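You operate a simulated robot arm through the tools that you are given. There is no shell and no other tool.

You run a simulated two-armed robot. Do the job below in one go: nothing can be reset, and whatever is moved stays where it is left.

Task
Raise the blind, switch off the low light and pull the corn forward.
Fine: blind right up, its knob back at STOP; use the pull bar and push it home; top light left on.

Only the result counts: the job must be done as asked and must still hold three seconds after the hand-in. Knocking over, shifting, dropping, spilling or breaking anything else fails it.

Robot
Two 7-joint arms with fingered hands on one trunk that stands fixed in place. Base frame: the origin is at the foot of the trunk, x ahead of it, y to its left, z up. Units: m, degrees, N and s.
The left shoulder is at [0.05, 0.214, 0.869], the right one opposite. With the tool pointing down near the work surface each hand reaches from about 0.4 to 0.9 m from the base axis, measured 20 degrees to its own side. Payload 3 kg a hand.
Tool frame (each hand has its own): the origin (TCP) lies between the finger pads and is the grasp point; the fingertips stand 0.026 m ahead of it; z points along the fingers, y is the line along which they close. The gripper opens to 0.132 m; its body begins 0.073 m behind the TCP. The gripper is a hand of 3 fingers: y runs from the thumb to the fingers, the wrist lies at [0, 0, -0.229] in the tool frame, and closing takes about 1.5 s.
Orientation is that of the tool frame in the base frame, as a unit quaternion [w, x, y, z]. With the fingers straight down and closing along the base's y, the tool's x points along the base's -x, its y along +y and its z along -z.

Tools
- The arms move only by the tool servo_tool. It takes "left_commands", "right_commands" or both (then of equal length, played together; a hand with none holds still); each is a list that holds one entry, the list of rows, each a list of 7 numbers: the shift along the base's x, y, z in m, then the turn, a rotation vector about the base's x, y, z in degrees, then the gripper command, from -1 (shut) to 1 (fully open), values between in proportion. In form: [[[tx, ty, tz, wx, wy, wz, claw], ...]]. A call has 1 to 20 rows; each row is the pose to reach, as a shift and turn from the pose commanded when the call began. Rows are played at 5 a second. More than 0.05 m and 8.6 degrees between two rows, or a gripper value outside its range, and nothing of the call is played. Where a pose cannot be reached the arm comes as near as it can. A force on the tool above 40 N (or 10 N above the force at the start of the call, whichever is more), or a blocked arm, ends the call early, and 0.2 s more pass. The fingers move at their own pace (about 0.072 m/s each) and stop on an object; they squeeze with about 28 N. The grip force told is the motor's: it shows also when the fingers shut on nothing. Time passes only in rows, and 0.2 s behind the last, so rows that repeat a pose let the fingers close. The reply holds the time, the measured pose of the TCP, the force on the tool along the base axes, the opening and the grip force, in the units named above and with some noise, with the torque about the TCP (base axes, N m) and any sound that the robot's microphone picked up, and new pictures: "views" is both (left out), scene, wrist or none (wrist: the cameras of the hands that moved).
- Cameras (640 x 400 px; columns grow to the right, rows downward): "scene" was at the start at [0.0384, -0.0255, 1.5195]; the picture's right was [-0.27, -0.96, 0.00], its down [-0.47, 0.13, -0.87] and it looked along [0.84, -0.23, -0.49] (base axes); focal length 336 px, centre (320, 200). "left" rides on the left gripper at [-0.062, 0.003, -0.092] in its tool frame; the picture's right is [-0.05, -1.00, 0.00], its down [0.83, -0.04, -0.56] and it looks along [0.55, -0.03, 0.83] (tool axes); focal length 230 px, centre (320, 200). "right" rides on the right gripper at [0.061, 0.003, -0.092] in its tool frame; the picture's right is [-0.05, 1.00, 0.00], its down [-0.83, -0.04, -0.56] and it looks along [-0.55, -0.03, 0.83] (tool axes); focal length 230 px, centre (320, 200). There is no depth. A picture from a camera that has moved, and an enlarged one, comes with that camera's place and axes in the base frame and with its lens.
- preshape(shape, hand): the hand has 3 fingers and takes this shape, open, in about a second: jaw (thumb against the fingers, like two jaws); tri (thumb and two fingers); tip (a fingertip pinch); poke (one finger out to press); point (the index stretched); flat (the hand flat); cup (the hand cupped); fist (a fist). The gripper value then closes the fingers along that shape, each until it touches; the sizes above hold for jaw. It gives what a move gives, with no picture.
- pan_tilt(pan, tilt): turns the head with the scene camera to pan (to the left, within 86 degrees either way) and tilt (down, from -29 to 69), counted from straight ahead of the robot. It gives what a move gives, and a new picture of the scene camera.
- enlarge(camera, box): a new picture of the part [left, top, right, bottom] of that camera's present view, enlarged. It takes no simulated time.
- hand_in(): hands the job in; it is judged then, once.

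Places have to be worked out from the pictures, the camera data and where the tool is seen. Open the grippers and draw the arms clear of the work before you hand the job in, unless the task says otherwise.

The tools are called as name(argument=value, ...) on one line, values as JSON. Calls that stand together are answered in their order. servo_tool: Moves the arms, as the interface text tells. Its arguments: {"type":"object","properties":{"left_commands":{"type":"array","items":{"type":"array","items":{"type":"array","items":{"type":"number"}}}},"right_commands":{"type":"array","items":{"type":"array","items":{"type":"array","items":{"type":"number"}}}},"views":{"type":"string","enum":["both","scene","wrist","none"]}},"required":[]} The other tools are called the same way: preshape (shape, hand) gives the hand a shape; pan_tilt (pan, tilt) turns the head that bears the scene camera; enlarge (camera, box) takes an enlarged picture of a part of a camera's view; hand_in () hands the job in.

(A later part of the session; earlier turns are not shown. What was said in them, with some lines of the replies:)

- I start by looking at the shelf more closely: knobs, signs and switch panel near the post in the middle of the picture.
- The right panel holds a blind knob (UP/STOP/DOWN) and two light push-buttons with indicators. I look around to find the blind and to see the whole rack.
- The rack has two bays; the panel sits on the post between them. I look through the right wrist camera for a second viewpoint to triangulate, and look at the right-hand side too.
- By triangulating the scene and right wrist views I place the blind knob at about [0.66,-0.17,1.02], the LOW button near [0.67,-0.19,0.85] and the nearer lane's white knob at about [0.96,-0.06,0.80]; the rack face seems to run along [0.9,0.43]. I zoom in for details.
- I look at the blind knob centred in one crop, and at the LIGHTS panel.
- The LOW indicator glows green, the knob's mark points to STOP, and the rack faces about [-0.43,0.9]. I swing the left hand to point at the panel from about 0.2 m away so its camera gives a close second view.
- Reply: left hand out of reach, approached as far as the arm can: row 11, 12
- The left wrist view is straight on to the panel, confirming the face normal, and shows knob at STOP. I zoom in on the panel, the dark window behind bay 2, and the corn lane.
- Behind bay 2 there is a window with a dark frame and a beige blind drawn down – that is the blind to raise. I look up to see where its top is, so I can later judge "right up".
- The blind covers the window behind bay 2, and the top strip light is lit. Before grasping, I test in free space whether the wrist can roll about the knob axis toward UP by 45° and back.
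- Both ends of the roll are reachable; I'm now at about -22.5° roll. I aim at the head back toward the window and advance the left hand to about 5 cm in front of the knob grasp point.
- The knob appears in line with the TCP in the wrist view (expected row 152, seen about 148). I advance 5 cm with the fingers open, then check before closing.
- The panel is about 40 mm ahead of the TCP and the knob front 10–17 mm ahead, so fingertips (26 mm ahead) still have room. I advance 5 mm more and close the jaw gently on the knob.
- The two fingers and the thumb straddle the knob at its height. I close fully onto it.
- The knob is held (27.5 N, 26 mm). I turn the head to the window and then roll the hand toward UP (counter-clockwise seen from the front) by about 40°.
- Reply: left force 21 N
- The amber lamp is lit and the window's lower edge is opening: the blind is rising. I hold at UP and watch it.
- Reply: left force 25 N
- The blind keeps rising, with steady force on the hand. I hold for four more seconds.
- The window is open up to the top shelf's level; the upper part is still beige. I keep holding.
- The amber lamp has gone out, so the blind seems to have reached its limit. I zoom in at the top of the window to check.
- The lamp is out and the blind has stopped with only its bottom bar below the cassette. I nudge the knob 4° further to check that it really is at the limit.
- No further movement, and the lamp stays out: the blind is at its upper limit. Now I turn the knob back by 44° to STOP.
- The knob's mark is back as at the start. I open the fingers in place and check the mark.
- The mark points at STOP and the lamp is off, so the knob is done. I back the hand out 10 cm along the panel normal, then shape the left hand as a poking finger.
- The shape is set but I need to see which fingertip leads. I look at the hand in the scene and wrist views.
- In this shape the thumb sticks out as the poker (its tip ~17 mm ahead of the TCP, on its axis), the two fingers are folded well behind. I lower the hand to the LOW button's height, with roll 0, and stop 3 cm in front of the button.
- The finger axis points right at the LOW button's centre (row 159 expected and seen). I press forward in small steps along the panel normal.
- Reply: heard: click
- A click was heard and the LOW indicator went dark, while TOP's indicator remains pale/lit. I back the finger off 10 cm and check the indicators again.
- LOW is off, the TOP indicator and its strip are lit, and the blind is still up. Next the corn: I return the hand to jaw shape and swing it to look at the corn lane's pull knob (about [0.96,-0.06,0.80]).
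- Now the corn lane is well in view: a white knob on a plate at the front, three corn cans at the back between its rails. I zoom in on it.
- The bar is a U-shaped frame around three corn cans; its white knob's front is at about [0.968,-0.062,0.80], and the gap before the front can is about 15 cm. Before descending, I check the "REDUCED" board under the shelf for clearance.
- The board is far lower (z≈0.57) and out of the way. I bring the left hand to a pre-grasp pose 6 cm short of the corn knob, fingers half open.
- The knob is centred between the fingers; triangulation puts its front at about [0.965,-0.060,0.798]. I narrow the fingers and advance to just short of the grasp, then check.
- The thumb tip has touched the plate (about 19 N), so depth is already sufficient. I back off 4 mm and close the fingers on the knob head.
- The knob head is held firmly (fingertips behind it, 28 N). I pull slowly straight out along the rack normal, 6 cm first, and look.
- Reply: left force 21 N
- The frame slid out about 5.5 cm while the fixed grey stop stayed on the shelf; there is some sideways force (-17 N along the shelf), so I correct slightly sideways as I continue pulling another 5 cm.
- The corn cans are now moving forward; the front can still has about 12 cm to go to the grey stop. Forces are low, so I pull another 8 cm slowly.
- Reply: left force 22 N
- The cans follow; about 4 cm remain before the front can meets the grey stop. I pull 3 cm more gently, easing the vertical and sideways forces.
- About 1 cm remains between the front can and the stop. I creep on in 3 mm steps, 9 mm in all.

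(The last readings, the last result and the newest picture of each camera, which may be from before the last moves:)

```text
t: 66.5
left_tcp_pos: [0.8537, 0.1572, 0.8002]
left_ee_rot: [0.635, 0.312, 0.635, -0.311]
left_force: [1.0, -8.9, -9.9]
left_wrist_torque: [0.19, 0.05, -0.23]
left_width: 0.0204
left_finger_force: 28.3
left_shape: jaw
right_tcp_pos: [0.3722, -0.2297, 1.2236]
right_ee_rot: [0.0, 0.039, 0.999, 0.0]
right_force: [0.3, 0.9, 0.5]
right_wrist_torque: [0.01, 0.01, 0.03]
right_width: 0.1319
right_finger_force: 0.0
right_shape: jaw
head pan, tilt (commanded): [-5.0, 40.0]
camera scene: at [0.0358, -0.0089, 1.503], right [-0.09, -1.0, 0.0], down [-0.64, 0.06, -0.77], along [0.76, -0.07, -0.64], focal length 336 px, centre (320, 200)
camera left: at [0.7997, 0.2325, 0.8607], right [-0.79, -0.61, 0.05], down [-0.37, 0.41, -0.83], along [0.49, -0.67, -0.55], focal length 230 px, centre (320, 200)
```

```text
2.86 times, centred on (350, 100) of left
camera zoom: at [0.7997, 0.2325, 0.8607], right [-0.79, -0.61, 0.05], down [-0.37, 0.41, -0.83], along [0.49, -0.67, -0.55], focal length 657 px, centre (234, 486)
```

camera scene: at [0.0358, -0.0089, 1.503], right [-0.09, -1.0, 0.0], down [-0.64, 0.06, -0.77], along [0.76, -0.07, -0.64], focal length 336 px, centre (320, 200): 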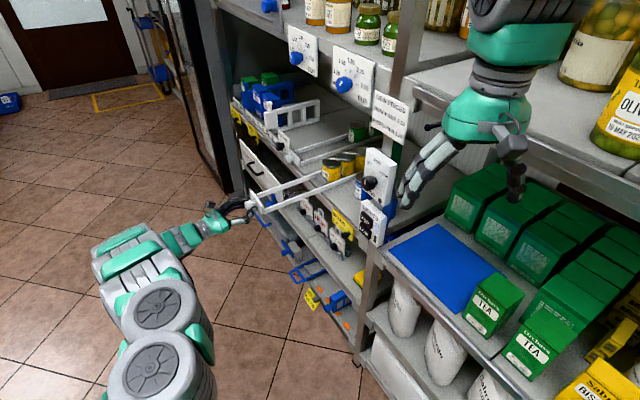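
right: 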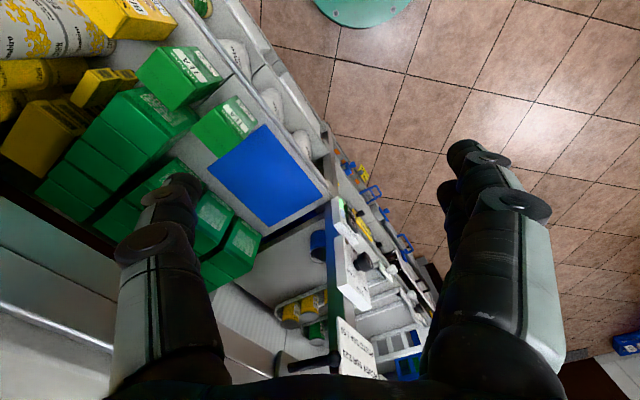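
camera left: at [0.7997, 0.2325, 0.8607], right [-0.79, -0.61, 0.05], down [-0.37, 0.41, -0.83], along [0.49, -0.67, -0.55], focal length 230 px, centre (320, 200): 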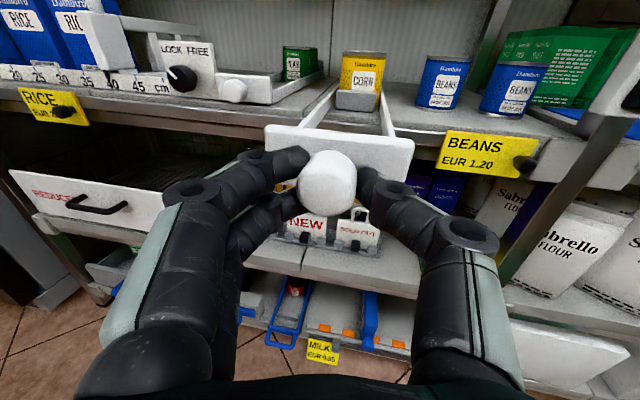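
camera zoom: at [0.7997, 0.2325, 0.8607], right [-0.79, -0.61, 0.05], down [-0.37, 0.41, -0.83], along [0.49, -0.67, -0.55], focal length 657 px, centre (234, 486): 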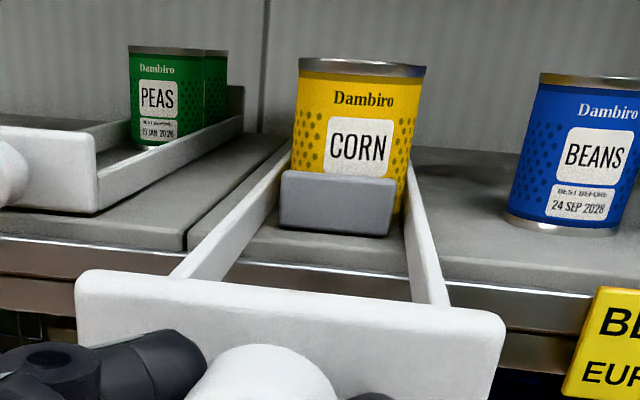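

The pulling force rose a little to about 8 N. I look closely at the gap between the can and the stop.

enlarge(camera="scene", box=[300, 155, 364, 195])

enlarge(camera="left", box=[320, 60, 400, 120])

enlarge(camera="right", box=[240, 210, 440, 335])

```text
10.00 times, centred on (332, 175) of scene
camera zoom: at [0.0358, -0.0089, 1.503], right [-0.09, -1.0, 0.0], down [-0.64, 0.06, -0.77], along [0.76, -0.07, -0.64], focal length 3364 px, centre (200, 450)
```

zoom: 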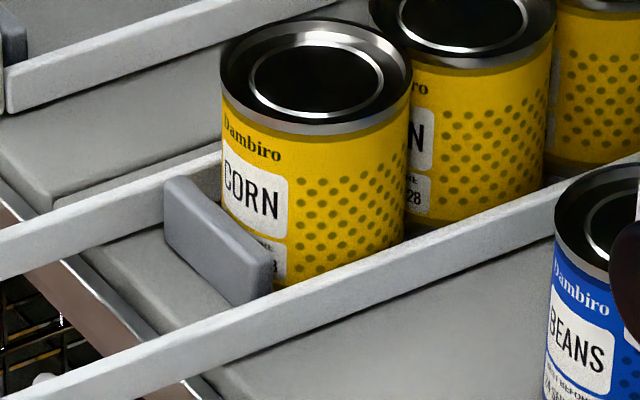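

```text
6.67 times, centred on (360, 90) of left
camera zoom: at [0.7997, 0.2325, 0.8607], right [-0.79, -0.61, 0.05], down [-0.37, 0.41, -0.83], along [0.49, -0.67, -0.55], focal length 1534 px, centre (53, 933)
```

zoom: 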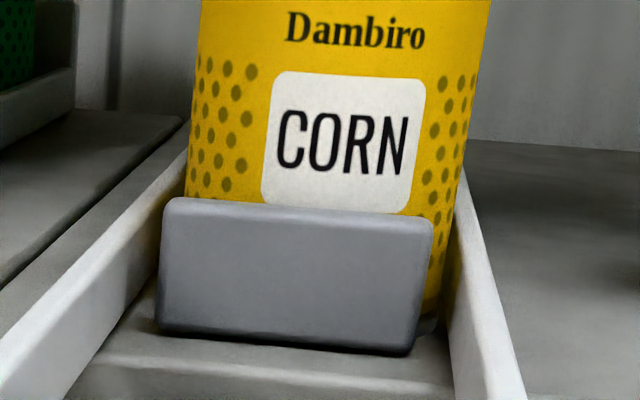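

```text
3.20 times, centred on (340, 272) of right
camera zoom: at [0.3102, -0.2195, 1.3175], right [0.13, 0.99, 0.0], down [0.82, -0.11, 0.56], along [0.55, -0.07, -0.83], focal length 736 px, centre (256, -32)
```

zoom: 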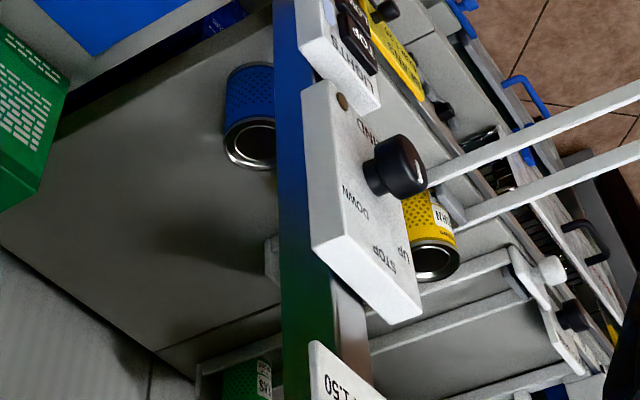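

The can is almost touching the stop. I creep 5 mm further and read the force.

servo_tool(left_commands=[[[-0.0009, 0.0018, 0.0, 0, 0, 0, -1], [-0.0018, 0.0036, 0.0, 0, 0, 0, -1], [-0.0022, 0.0045, 0.0, 0, 0, 0, -1], [-0.0022, 0.0045, 0.0, 0, 0, 0, -1]]], views="wrist")

enlarge(camera="scene", box=[300, 155, 364, 195])

enlarge(camera="left", box=[320, 60, 400, 120])

```text
t: 67.5
left_tcp_pos: [0.8511, 0.1601, 0.8007]
left_ee_rot: [0.634, 0.312, 0.634, -0.312]
left_force: [14.1, -32.5, -16.4]
left_wrist_torque: [0.27, 0.13, -0.16]
left_width: 0.0182
left_finger_force: 28.4
left_shape: jaw
right_tcp_pos: [0.3727, -0.229, 1.2236]
right_ee_rot: [0.0, 0.039, 0.999, 0.0]
right_force: [-0.4, -0.3, 0.1]
right_wrist_torque: [0.0, -0.02, -0.03]
right_width: 0.1317
right_finger_force: 0.0
right_shape: jaw
head pan, tilt (commanded): [-5.0, 40.0]
camera left: at [0.7981, 0.2349, 0.8611], right [-0.79, -0.61, 0.05], down [-0.37, 0.41, -0.83], along [0.49, -0.68, -0.55], focal length 230 px, centre (320, 200)
```

left: 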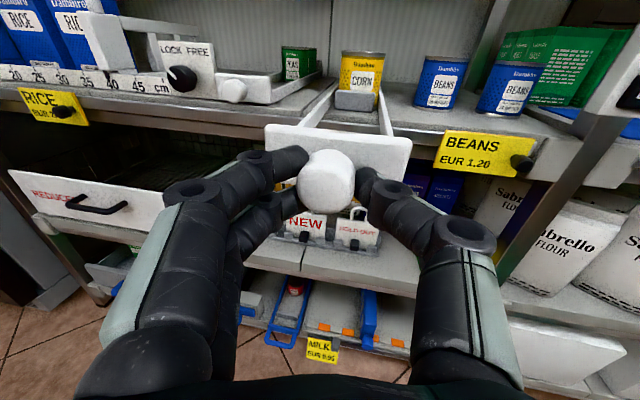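

```text
10.00 times, centred on (332, 175) of scene
camera zoom: at [0.0361, -0.0093, 1.503], right [-0.09, -1.0, 0.0], down [-0.64, 0.06, -0.77], along [0.76, -0.07, -0.64], focal length 3364 px, centre (200, 450)
```

zoom: 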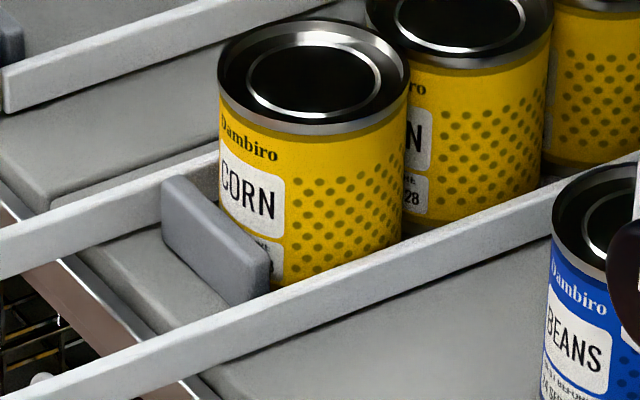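

```text
6.67 times, centred on (360, 90) of left
camera zoom: at [0.7981, 0.2349, 0.8611], right [-0.79, -0.61, 0.05], down [-0.37, 0.41, -0.83], along [0.49, -0.68, -0.55], focal length 1534 px, centre (53, 933)
```

zoom: 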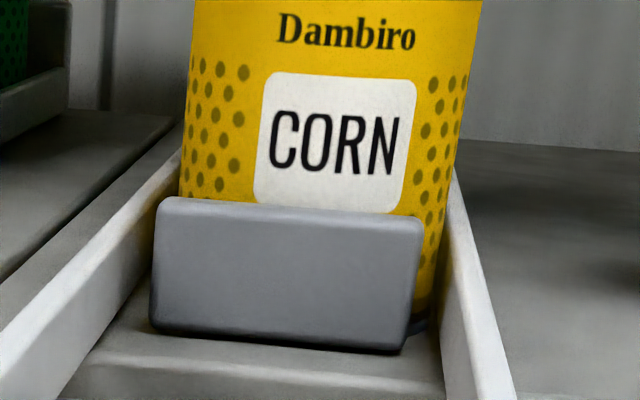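

The force jumped to about 36 N: all three cans are now tight against the front stop. Now I push the bar straight back home along the same line.

servo_tool(left_commands=[[[0.0056, -0.011, 0, 0, 0, 0, -1], [0.0112, -0.022, 0, 0, 0, 0, -1], [0.0167, -0.0329, 0, 0, 0, 0, -1], [0.0223, -0.0439, 0, 0, 0, 0, -1], [0.0279, -0.0549, 0, 0, 0, 0, -1], [0.0335, -0.0659, 0, 0, 0, 0, -1], [0.0391, -0.0769, 0, 0, 0, 0, -1], [0.0446, -0.0878, 0, 0, 0, 0, -1], [0.0502, -0.0988, 0, 0, 0, 0, -1], [0.0558, -0.1098, 0, 0, 0, 0, -1]]], views="both")

enlarge(camera="scene", box=[240, 110, 400, 210])

```text
t: 69.7
left_tcp_pos: [0.9063, 0.0535, 0.7994]
left_ee_rot: [0.635, 0.312, 0.634, -0.311]
left_force: [-2.0, -0.3, -17.8]
left_wrist_torque: [0.28, 0.13, -0.22]
left_width: 0.0204
left_finger_force: 27.8
left_shape: jaw
right_tcp_pos: [0.3723, -0.228, 1.2233]
right_ee_rot: [0.001, 0.038, 0.999, 0.0]
right_force: [-1.1, 0.0, -0.1]
right_wrist_torque: [-0.01, 0.0, 0.01]
right_width: 0.1319
right_finger_force: 0.1
right_shape: jaw
head pan, tilt (commanded): [-5.0, 40.0]
camera scene: at [0.0359, -0.0088, 1.503], right [-0.09, -1.0, 0.0], down [-0.64, 0.06, -0.77], along [0.76, -0.07, -0.64], focal length 336 px, centre (320, 200)
camera left: at [0.8531, 0.1271, 0.8612], right [-0.79, -0.61, 0.05], down [-0.37, 0.41, -0.83], along [0.49, -0.67, -0.55], focal length 230 px, centre (320, 200)
```

scene: 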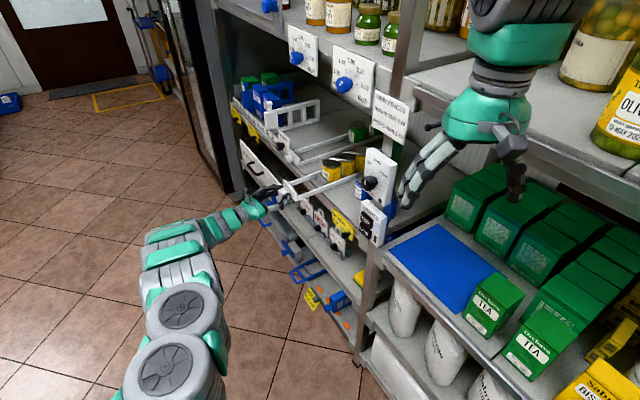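
left: 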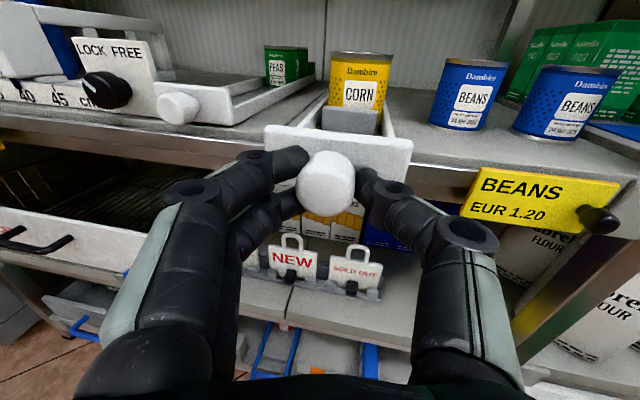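

```text
4.00 times, centred on (320, 160) of scene
camera zoom: at [0.0359, -0.0088, 1.503], right [-0.09, -1.0, 0.0], down [-0.64, 0.06, -0.77], along [0.76, -0.07, -0.64], focal length 1346 px, centre (320, 360)
```

zoom: 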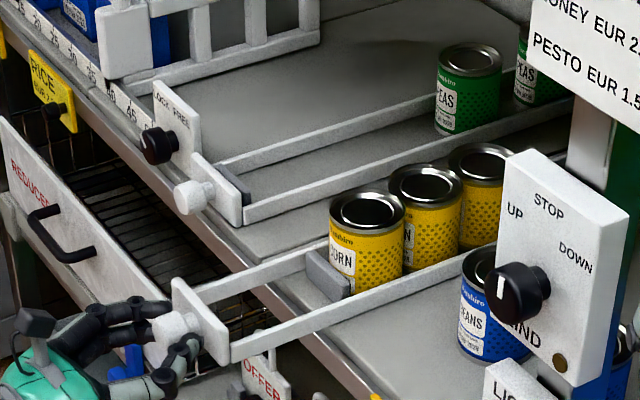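

The cans stay against the stop while the bar goes back. I push the rest of the way home, lowering 1.5 mm to ease the vertical force.

servo_tool(left_commands=[[[0.0056, -0.011, -0.0015, 0, 0, 0, -1], [0.0112, -0.022, -0.0015, 0, 0, 0, -1], [0.0167, -0.0329, -0.0015, 0, 0, 0, -1], [0.0223, -0.0439, -0.0015, 0, 0, 0, -1], [0.0279, -0.0549, -0.0015, 0, 0, 0, -1], [0.0335, -0.0659, -0.0015, 0, 0, 0, -1], [0.0391, -0.0769, -0.0015, 0, 0, 0, -1], [0.0446, -0.0878, -0.0015, 0, 0, 0, -1], [0.0502, -0.0988, -0.0015, 0, 0, 0, -1], [0.0502, -0.0988, -0.0015, 0, 0, 0, -1]]], views="both")

enlarge(camera="scene", box=[260, 130, 360, 195])

enlarge(camera="left", box=[220, 60, 440, 220])

```text
t: 71.9
left_tcp_pos: [0.9576, -0.0448, 0.7991]
left_ee_rot: [0.635, 0.31, 0.635, -0.31]
left_force: [-12.9, 4.0, -0.5]
left_wrist_torque: [0.01, -0.06, -0.39]
left_width: 0.0209
left_finger_force: 28.1
left_shape: jaw
right_tcp_pos: [0.3722, -0.2287, 1.2247]
right_ee_rot: [0.0, 0.038, 0.999, -0.001]
right_force: [-0.2, 0.1, -0.3]
right_wrist_torque: [0.02, 0.0, 0.0]
right_width: 0.1319
right_finger_force: 0.1
right_shape: jaw
head pan, tilt (commanded): [-5.0, 40.0]
camera scene: at [0.0354, -0.0087, 1.503], right [-0.09, -1.0, 0.0], down [-0.64, 0.06, -0.77], along [0.76, -0.07, -0.64], focal length 336 px, centre (320, 200)
camera left: at [0.903, 0.0299, 0.8603], right [-0.79, -0.61, 0.05], down [-0.37, 0.41, -0.83], along [0.49, -0.67, -0.55], focal length 230 px, centre (320, 200)
```

scene: 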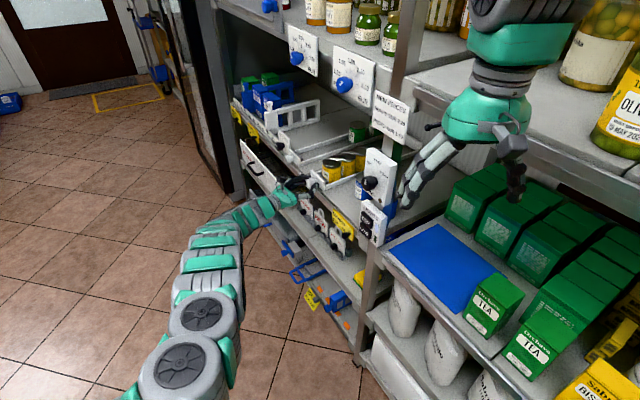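
left: 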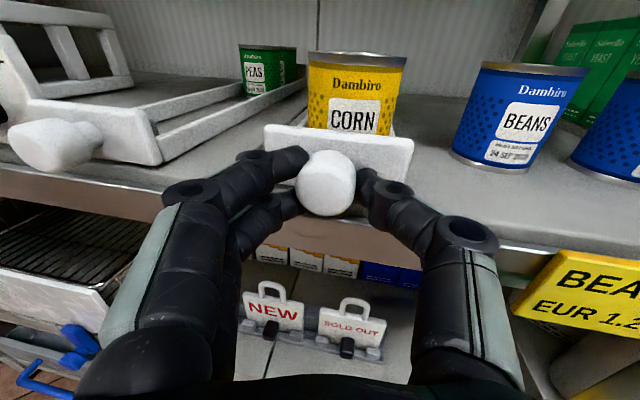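

```text
6.15 times, centred on (310, 162) of scene
camera zoom: at [0.0354, -0.0087, 1.503], right [-0.09, -1.0, 0.0], down [-0.64, 0.06, -0.77], along [0.76, -0.07, -0.64], focal length 2070 px, centre (382, 431)
```

zoom: 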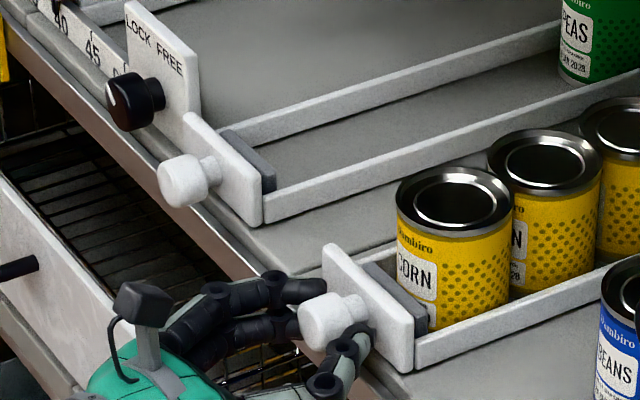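

```text
2.50 times, centred on (330, 140) of left
camera zoom: at [0.903, 0.0299, 0.8603], right [-0.79, -0.61, 0.05], down [-0.37, 0.41, -0.83], along [0.49, -0.67, -0.55], focal length 575 px, centre (295, 350)
```

zoom: 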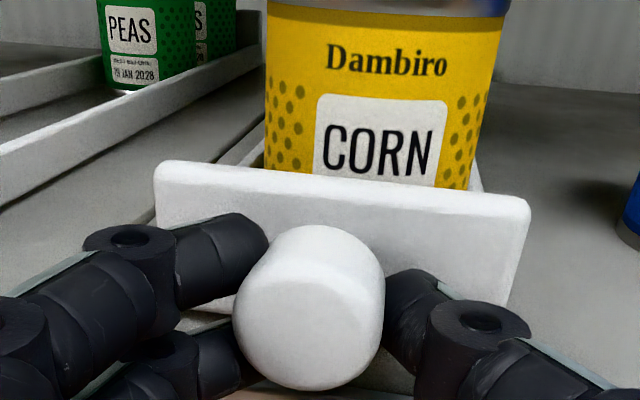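

The bar looks home, with about 9 N of push-back. I press 4 mm further to be sure it's fully in, then read the force.

servo_tool(left_commands=[[[0.0002, -0.0025, 0, 0, 0, 0, -1], [0.001, -0.0043, 0, 0, 0, 0, -1], [0.001, -0.0043, 0, 0, 0, 0, -1]]], views="none")

enlarge(camera="scene", box=[260, 130, 360, 195])

```text
t: 72.7
left_tcp_pos: [0.957, -0.0468, 0.7993]
left_ee_rot: [0.636, 0.311, 0.635, -0.31]
left_force: [-28.2, 26.1, 2.8]
left_wrist_torque: [-0.01, -0.08, -0.58]
left_width: 0.0237
left_finger_force: 27.7
left_shape: jaw
right_tcp_pos: [0.3718, -0.2275, 1.2251]
right_ee_rot: [0.0, 0.037, 0.999, 0.001]
right_force: [0.2, -0.3, 0.5]
right_wrist_torque: [-0.01, -0.04, 0.01]
right_width: 0.1322
right_finger_force: 0.1
right_shape: jaw
head pan, tilt (commanded): [-5.0, 40.0]
```

```text
6.15 times, centred on (310, 162) of scene
camera zoom: at [0.0352, -0.0084, 1.503], right [-0.09, -1.0, 0.0], down [-0.64, 0.06, -0.77], along [0.76, -0.07, -0.64], focal length 2070 px, centre (382, 431)
```

zoom: 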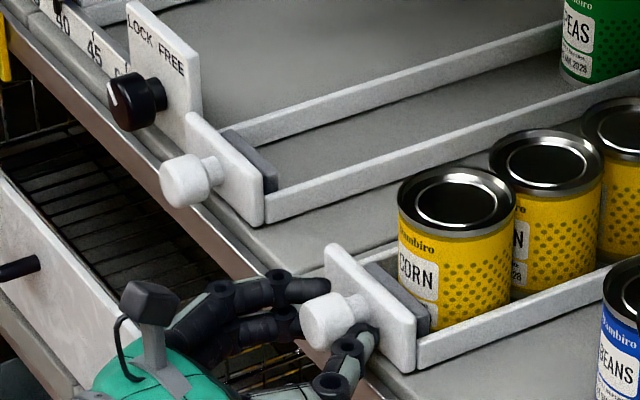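

The bar did not move under 36 N, so it is fully home. I ease back to the earlier pose (still lightly pushing) and open the fingers.

servo_tool(left_commands=[[[-0.0005, 0.0035, 0, 0, 0, 0, -0.8], [-0.0005, 0.0035, 0, 0, 0, 0, -0.6], [-0.0005, 0.0035, 0, 0, 0, 0, -0.4], [-0.0005, 0.0035, 0, 0, 0, 0, -0.2], [-0.0005, 0.0035, 0, 0, 0, 0, -0.1], [-0.0005, 0.0035, 0, 0, 0, 0, -0.1]]], views="wrist")

enlarge(camera="left", box=[220, 60, 440, 220])

enlarge(camera="scene", box=[260, 130, 360, 195])

```text
t: 74.1
left_tcp_pos: [0.957, -0.0466, 0.799]
left_ee_rot: [0.636, 0.311, 0.634, -0.311]
left_force: [0.5, 4.2, 0.5]
left_wrist_torque: [0.02, 0.0, -0.1]
left_width: 0.0562
left_finger_force: 0.1
left_shape: jaw
right_tcp_pos: [0.3728, -0.2272, 1.223]
right_ee_rot: [-0.001, 0.039, 0.999, 0.0]
right_force: [-0.8, -0.9, -0.3]
right_wrist_torque: [0.01, -0.01, -0.01]
right_width: 0.1318
right_finger_force: 0.1
right_shape: jaw
head pan, tilt (commanded): [-5.0, 40.0]
camera left: at [0.9035, 0.028, 0.8604], right [-0.79, -0.61, 0.05], down [-0.37, 0.41, -0.83], along [0.49, -0.67, -0.55], focal length 230 px, centre (320, 200)
```

left: 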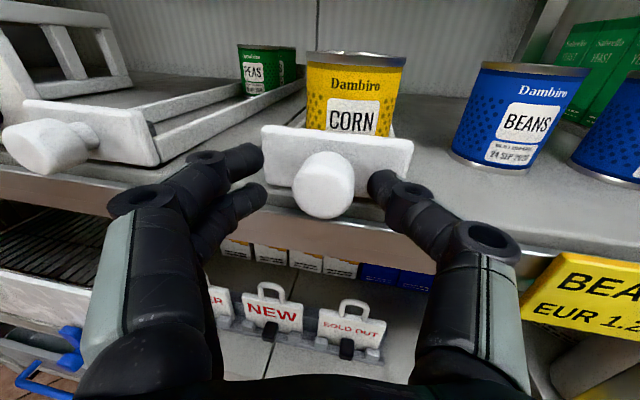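

```text
2.50 times, centred on (330, 140) of left
camera zoom: at [0.9035, 0.028, 0.8604], right [-0.79, -0.61, 0.05], down [-0.37, 0.41, -0.83], along [0.49, -0.67, -0.55], focal length 575 px, centre (295, 350)
```

zoom: 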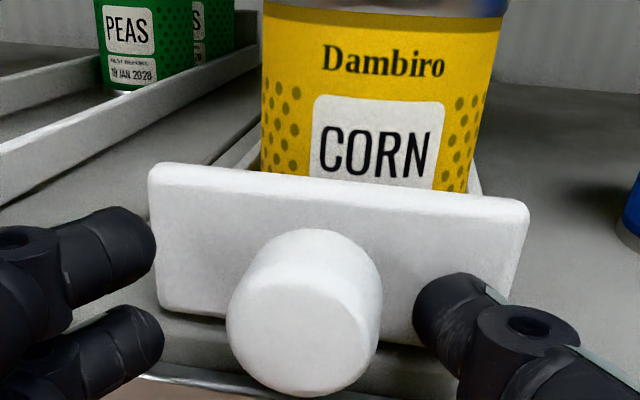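

```text
6.15 times, centred on (310, 162) of scene
camera zoom: at [0.0356, -0.0088, 1.503], right [-0.09, -1.0, 0.0], down [-0.64, 0.06, -0.77], along [0.76, -0.07, -0.64], focal length 2070 px, centre (382, 431)
```

zoom: 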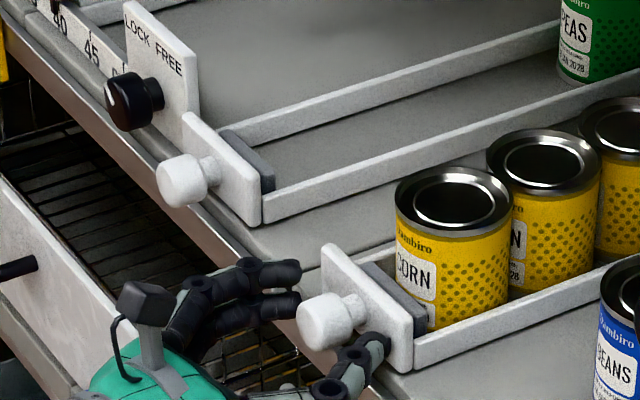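

The fingers are clear of the knob on both sides and the bar is home. I withdraw straight back along the tool axis.

servo_tool(left_commands=[[[-0.0092, 0.0118, 0, 0, 0, 0, -0.1], [-0.0184, 0.0237, 0, 0, 0, 0, -0.1], [-0.0276, 0.0356, 0, 0, 0, 0, 0.0], [-0.0399, 0.0514, 0, 0, 0, 0, 0.2], [-0.0553, 0.0711, 0.005, 0, 0, 0, 0.5], [-0.0737, 0.0948, 0.02, 0, 0, 0, 0.8], [-0.0921, 0.1185, 0.04, 0, 0, 0, 1], [-0.1165, 0.14, 0.06, 0, 0, 0, 1], [-0.1465, 0.16, 0.09, 0, 0, 0, 1], [-0.1765, 0.18, 0.12, 0, 0, 0, 1]]], views="both")

enlarge(camera="scene", box=[240, 110, 400, 210])

enlarge(camera="left", box=[220, 60, 540, 260])

```text
t: 76.3
left_tcp_pos: [0.7799, 0.1326, 0.9192]
left_ee_rot: [0.635, 0.312, 0.634, -0.312]
left_force: [0.8, -0.6, 0.0]
left_wrist_torque: [0.0, -0.03, 0.02]
left_width: 0.1316
left_finger_force: 0.0
left_shape: jaw
right_tcp_pos: [0.3713, -0.2277, 1.2248]
right_ee_rot: [0.0, 0.038, 0.999, -0.001]
right_force: [0.6, 0.3, -0.8]
right_wrist_torque: [-0.03, -0.02, 0.03]
right_width: 0.1319
right_finger_force: 0.1
right_shape: jaw
head pan, tilt (commanded): [-5.0, 40.0]
camera scene: at [0.0355, -0.0089, 1.503], right [-0.09, -1.0, 0.0], down [-0.64, 0.06, -0.77], along [0.76, -0.07, -0.64], focal length 336 px, centre (320, 200)
camera left: at [0.7268, 0.2078, 0.9808], right [-0.79, -0.61, 0.05], down [-0.37, 0.41, -0.83], along [0.49, -0.68, -0.55], focal length 230 px, centre (320, 200)
```

scene: 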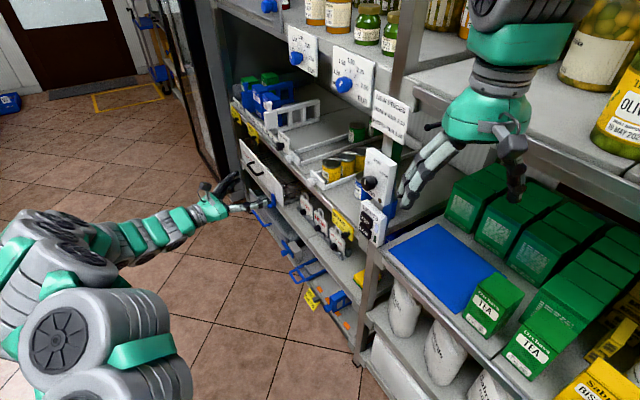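
left: 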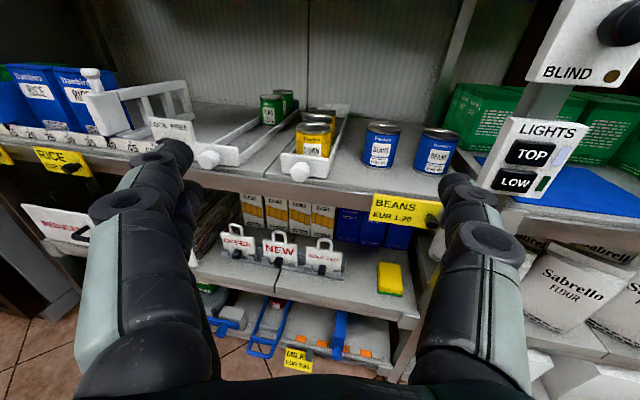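

```text
4.00 times, centred on (320, 160) of scene
camera zoom: at [0.0355, -0.0089, 1.503], right [-0.09, -1.0, 0.0], down [-0.64, 0.06, -0.77], along [0.76, -0.07, -0.64], focal length 1346 px, centre (320, 360)
```

zoom: 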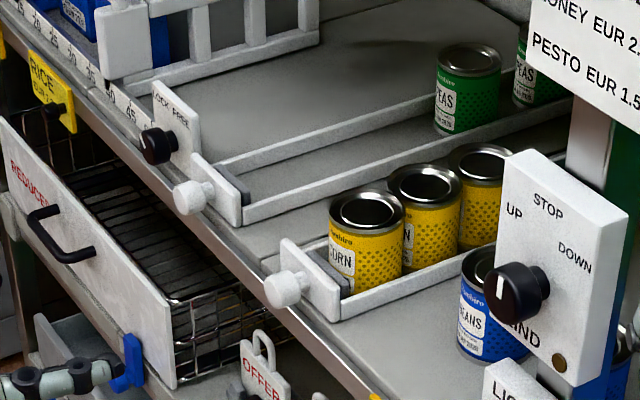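

```text
2.00 times, centred on (380, 160) of left
camera zoom: at [0.7268, 0.2078, 0.9808], right [-0.79, -0.61, 0.05], down [-0.37, 0.41, -0.83], along [0.49, -0.68, -0.55], focal length 460 px, centre (200, 280)
```

zoom: 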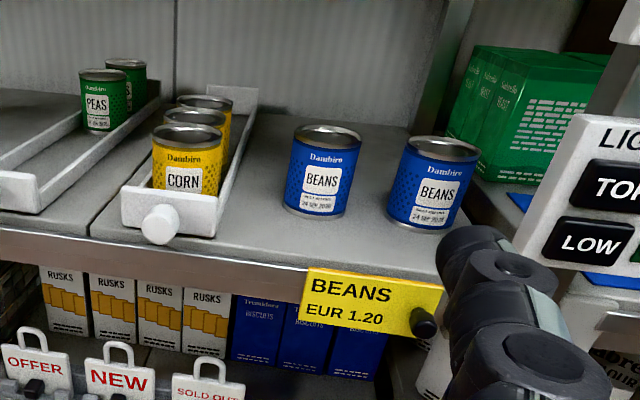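

The bar's knob is exactly where it was at the start (pixel 311,182), the corn stands at the front, and nothing else moved. I draw the left arm further clear and make a final check of panel, lights and blind.

servo_tool(left_commands=[[[-0.03, 0.012, 0.012, 0, 0, 0, 1], [-0.06, 0.024, 0.024, 0, 0, 0, 1], [-0.09, 0.036, 0.036, 0, 0, 0, 1], [-0.12, 0.048, 0.048, 0, 0, 0, 1], [-0.15, 0.06, 0.06, 0, 0, 0, 1], [-0.18, 0.072, 0.072, 0, 0, 0, 1], [-0.21, 0.084, 0.084, 0, 0, 0, 1], [-0.21, 0.084, 0.084, 0, 0, 0, 1]]], views="both")

enlarge(camera="scene", box=[340, 140, 420, 250])

enlarge(camera="scene", box=[200, 50, 400, 350])

pan_tilt(pan=-60, tilt=-15)

enlarge(camera="scene", box=[220, 10, 480, 172])

```text
t: 78.1
left_tcp_pos: [0.5719, 0.2183, 1.0022]
left_ee_rot: [0.636, 0.31, 0.635, -0.31]
left_force: [0.2, -0.8, 0.2]
left_wrist_torque: [0.01, -0.02, 0.0]
left_width: 0.1316
left_finger_force: 0.1
left_shape: jaw
right_tcp_pos: [0.3714, -0.2274, 1.2236]
right_ee_rot: [0.001, 0.038, 0.999, 0.001]
right_force: [-0.7, 0.0, -0.4]
right_wrist_torque: [-0.03, -0.02, -0.01]
right_width: 0.1321
right_finger_force: 0.2
right_shape: jaw
head pan, tilt (commanded): [-5.0, 40.0]
camera scene: at [0.0356, -0.0088, 1.503], right [-0.09, -1.0, 0.0], down [-0.64, 0.06, -0.77], along [0.76, -0.07, -0.64], focal length 336 px, centre (320, 200)
camera left: at [0.5189, 0.2935, 1.0628], right [-0.79, -0.61, 0.05], down [-0.37, 0.41, -0.83], along [0.49, -0.67, -0.55], focal length 230 px, centre (320, 200)
```

scene: 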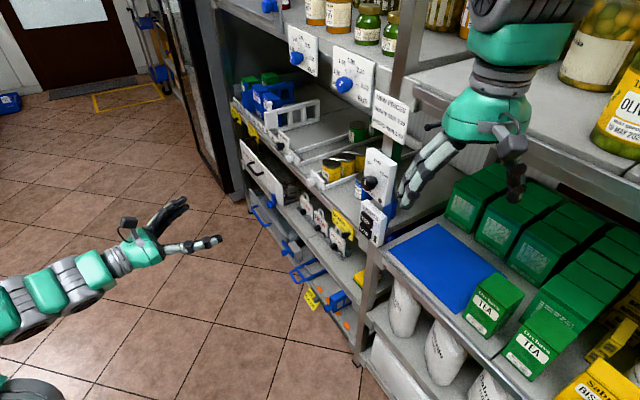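
left: 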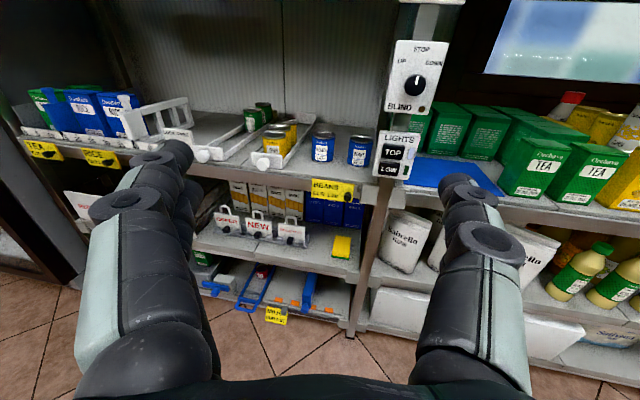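

```text
3.64 times, centred on (380, 195) of scene
camera zoom: at [0.0356, -0.0088, 1.503], right [-0.09, -1.0, 0.0], down [-0.64, 0.06, -0.77], along [0.76, -0.07, -0.64], focal length 1223 px, centre (102, 218)
```

zoom: 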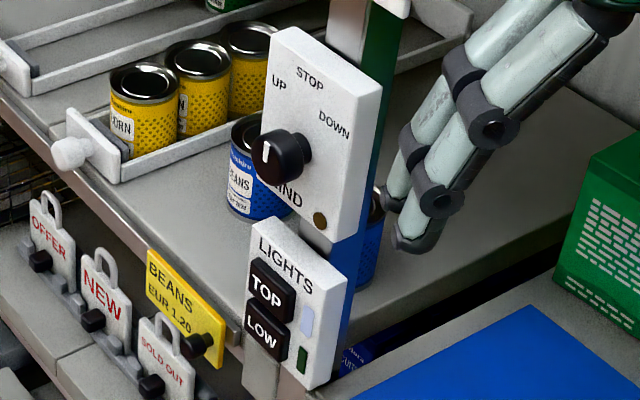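

```text
1.33 times, centred on (300, 200) of scene
camera zoom: at [0.0356, -0.0088, 1.503], right [-0.09, -1.0, 0.0], down [-0.64, 0.06, -0.77], along [0.76, -0.07, -0.64], focal length 449 px, centre (347, 200)
```

zoom: 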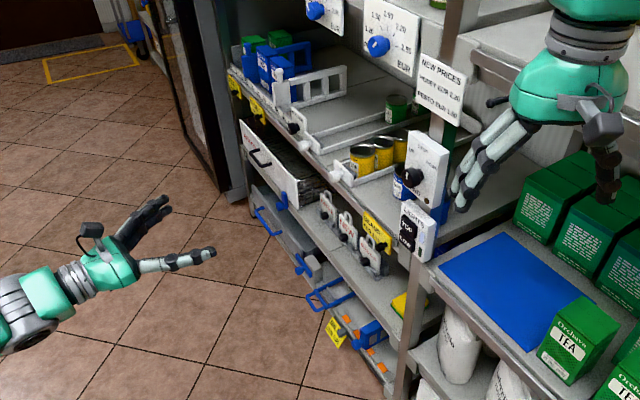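

```text
t: 79.4
left_tcp_pos: [0.5723, 0.2175, 1.0021]
left_ee_rot: [0.636, 0.312, 0.634, -0.311]
left_force: [0.5, 0.8, -0.3]
left_wrist_torque: [0.01, -0.01, -0.02]
left_width: 0.1318
left_finger_force: 0.1
left_shape: jaw
right_tcp_pos: [0.3708, -0.2281, 1.2253]
right_ee_rot: [0.001, 0.038, 0.999, 0.0]
right_force: [0.0, -0.6, -0.2]
right_wrist_torque: [0.03, -0.05, -0.01]
right_width: 0.132
right_finger_force: 0.0
right_shape: jaw
head pan, tilt (commanded): [-60.0, -15.0]
camera scene: at [-0.0088, -0.0711, 1.5891], right [-0.87, -0.5, 0.0], down [0.13, -0.22, -0.97], along [0.48, -0.84, 0.26], focal length 336 px, centre (320, 200)
```

scene: 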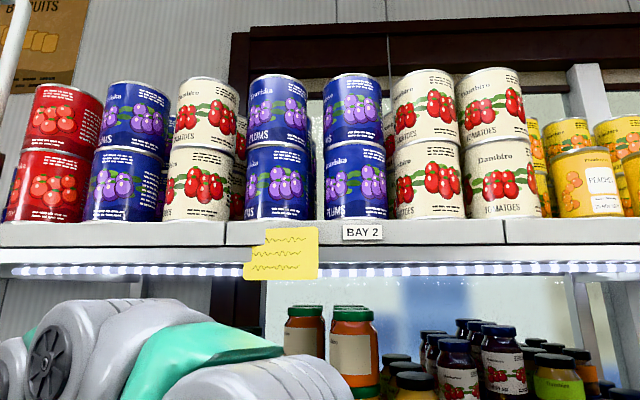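

```text
2.46 times, centred on (350, 91) of scene
camera zoom: at [-0.0088, -0.0711, 1.5891], right [-0.87, -0.5, 0.0], down [0.13, -0.22, -0.97], along [0.48, -0.84, 0.26], focal length 828 px, centre (246, 468)
```

zoom: 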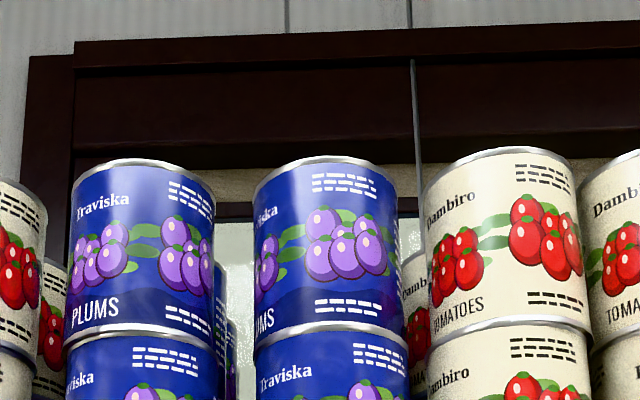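

Everything holds: the blind is at its top with the knob on STOP and its lamp out. LOW is off, and TOP and its strip are on. The corn is at the front with the bar home, and both hands are open and clear, so I hand in.

hand_in()

```text
The job is handed in.
```

The job is handed in. In my last check before hand-in everything you asked for was in place, but the hand-in itself returned no verdict.

- **Blind:** it rose until its lamp went out and it stopped moving. A little fabric and the bottom bar still show below the top frame. A small further turn of the knob did nothing, so I took that as its upper limit. The knob is back at STOP.
- **Low light:** one press with a click, and its indicator is dark. The TOP indicator and the light strip under the top shelf are still lit.
- **Corn:** I drew the pull bar out until all three cans stood against the front stop. I then pushed it back until it would go no further; its knob is where it was at the start, and the cans stayed forward.

I saw nothing else moved or knocked over. Both hands are open. The left arm is drawn back from the rack, and the right arm never left its starting place.
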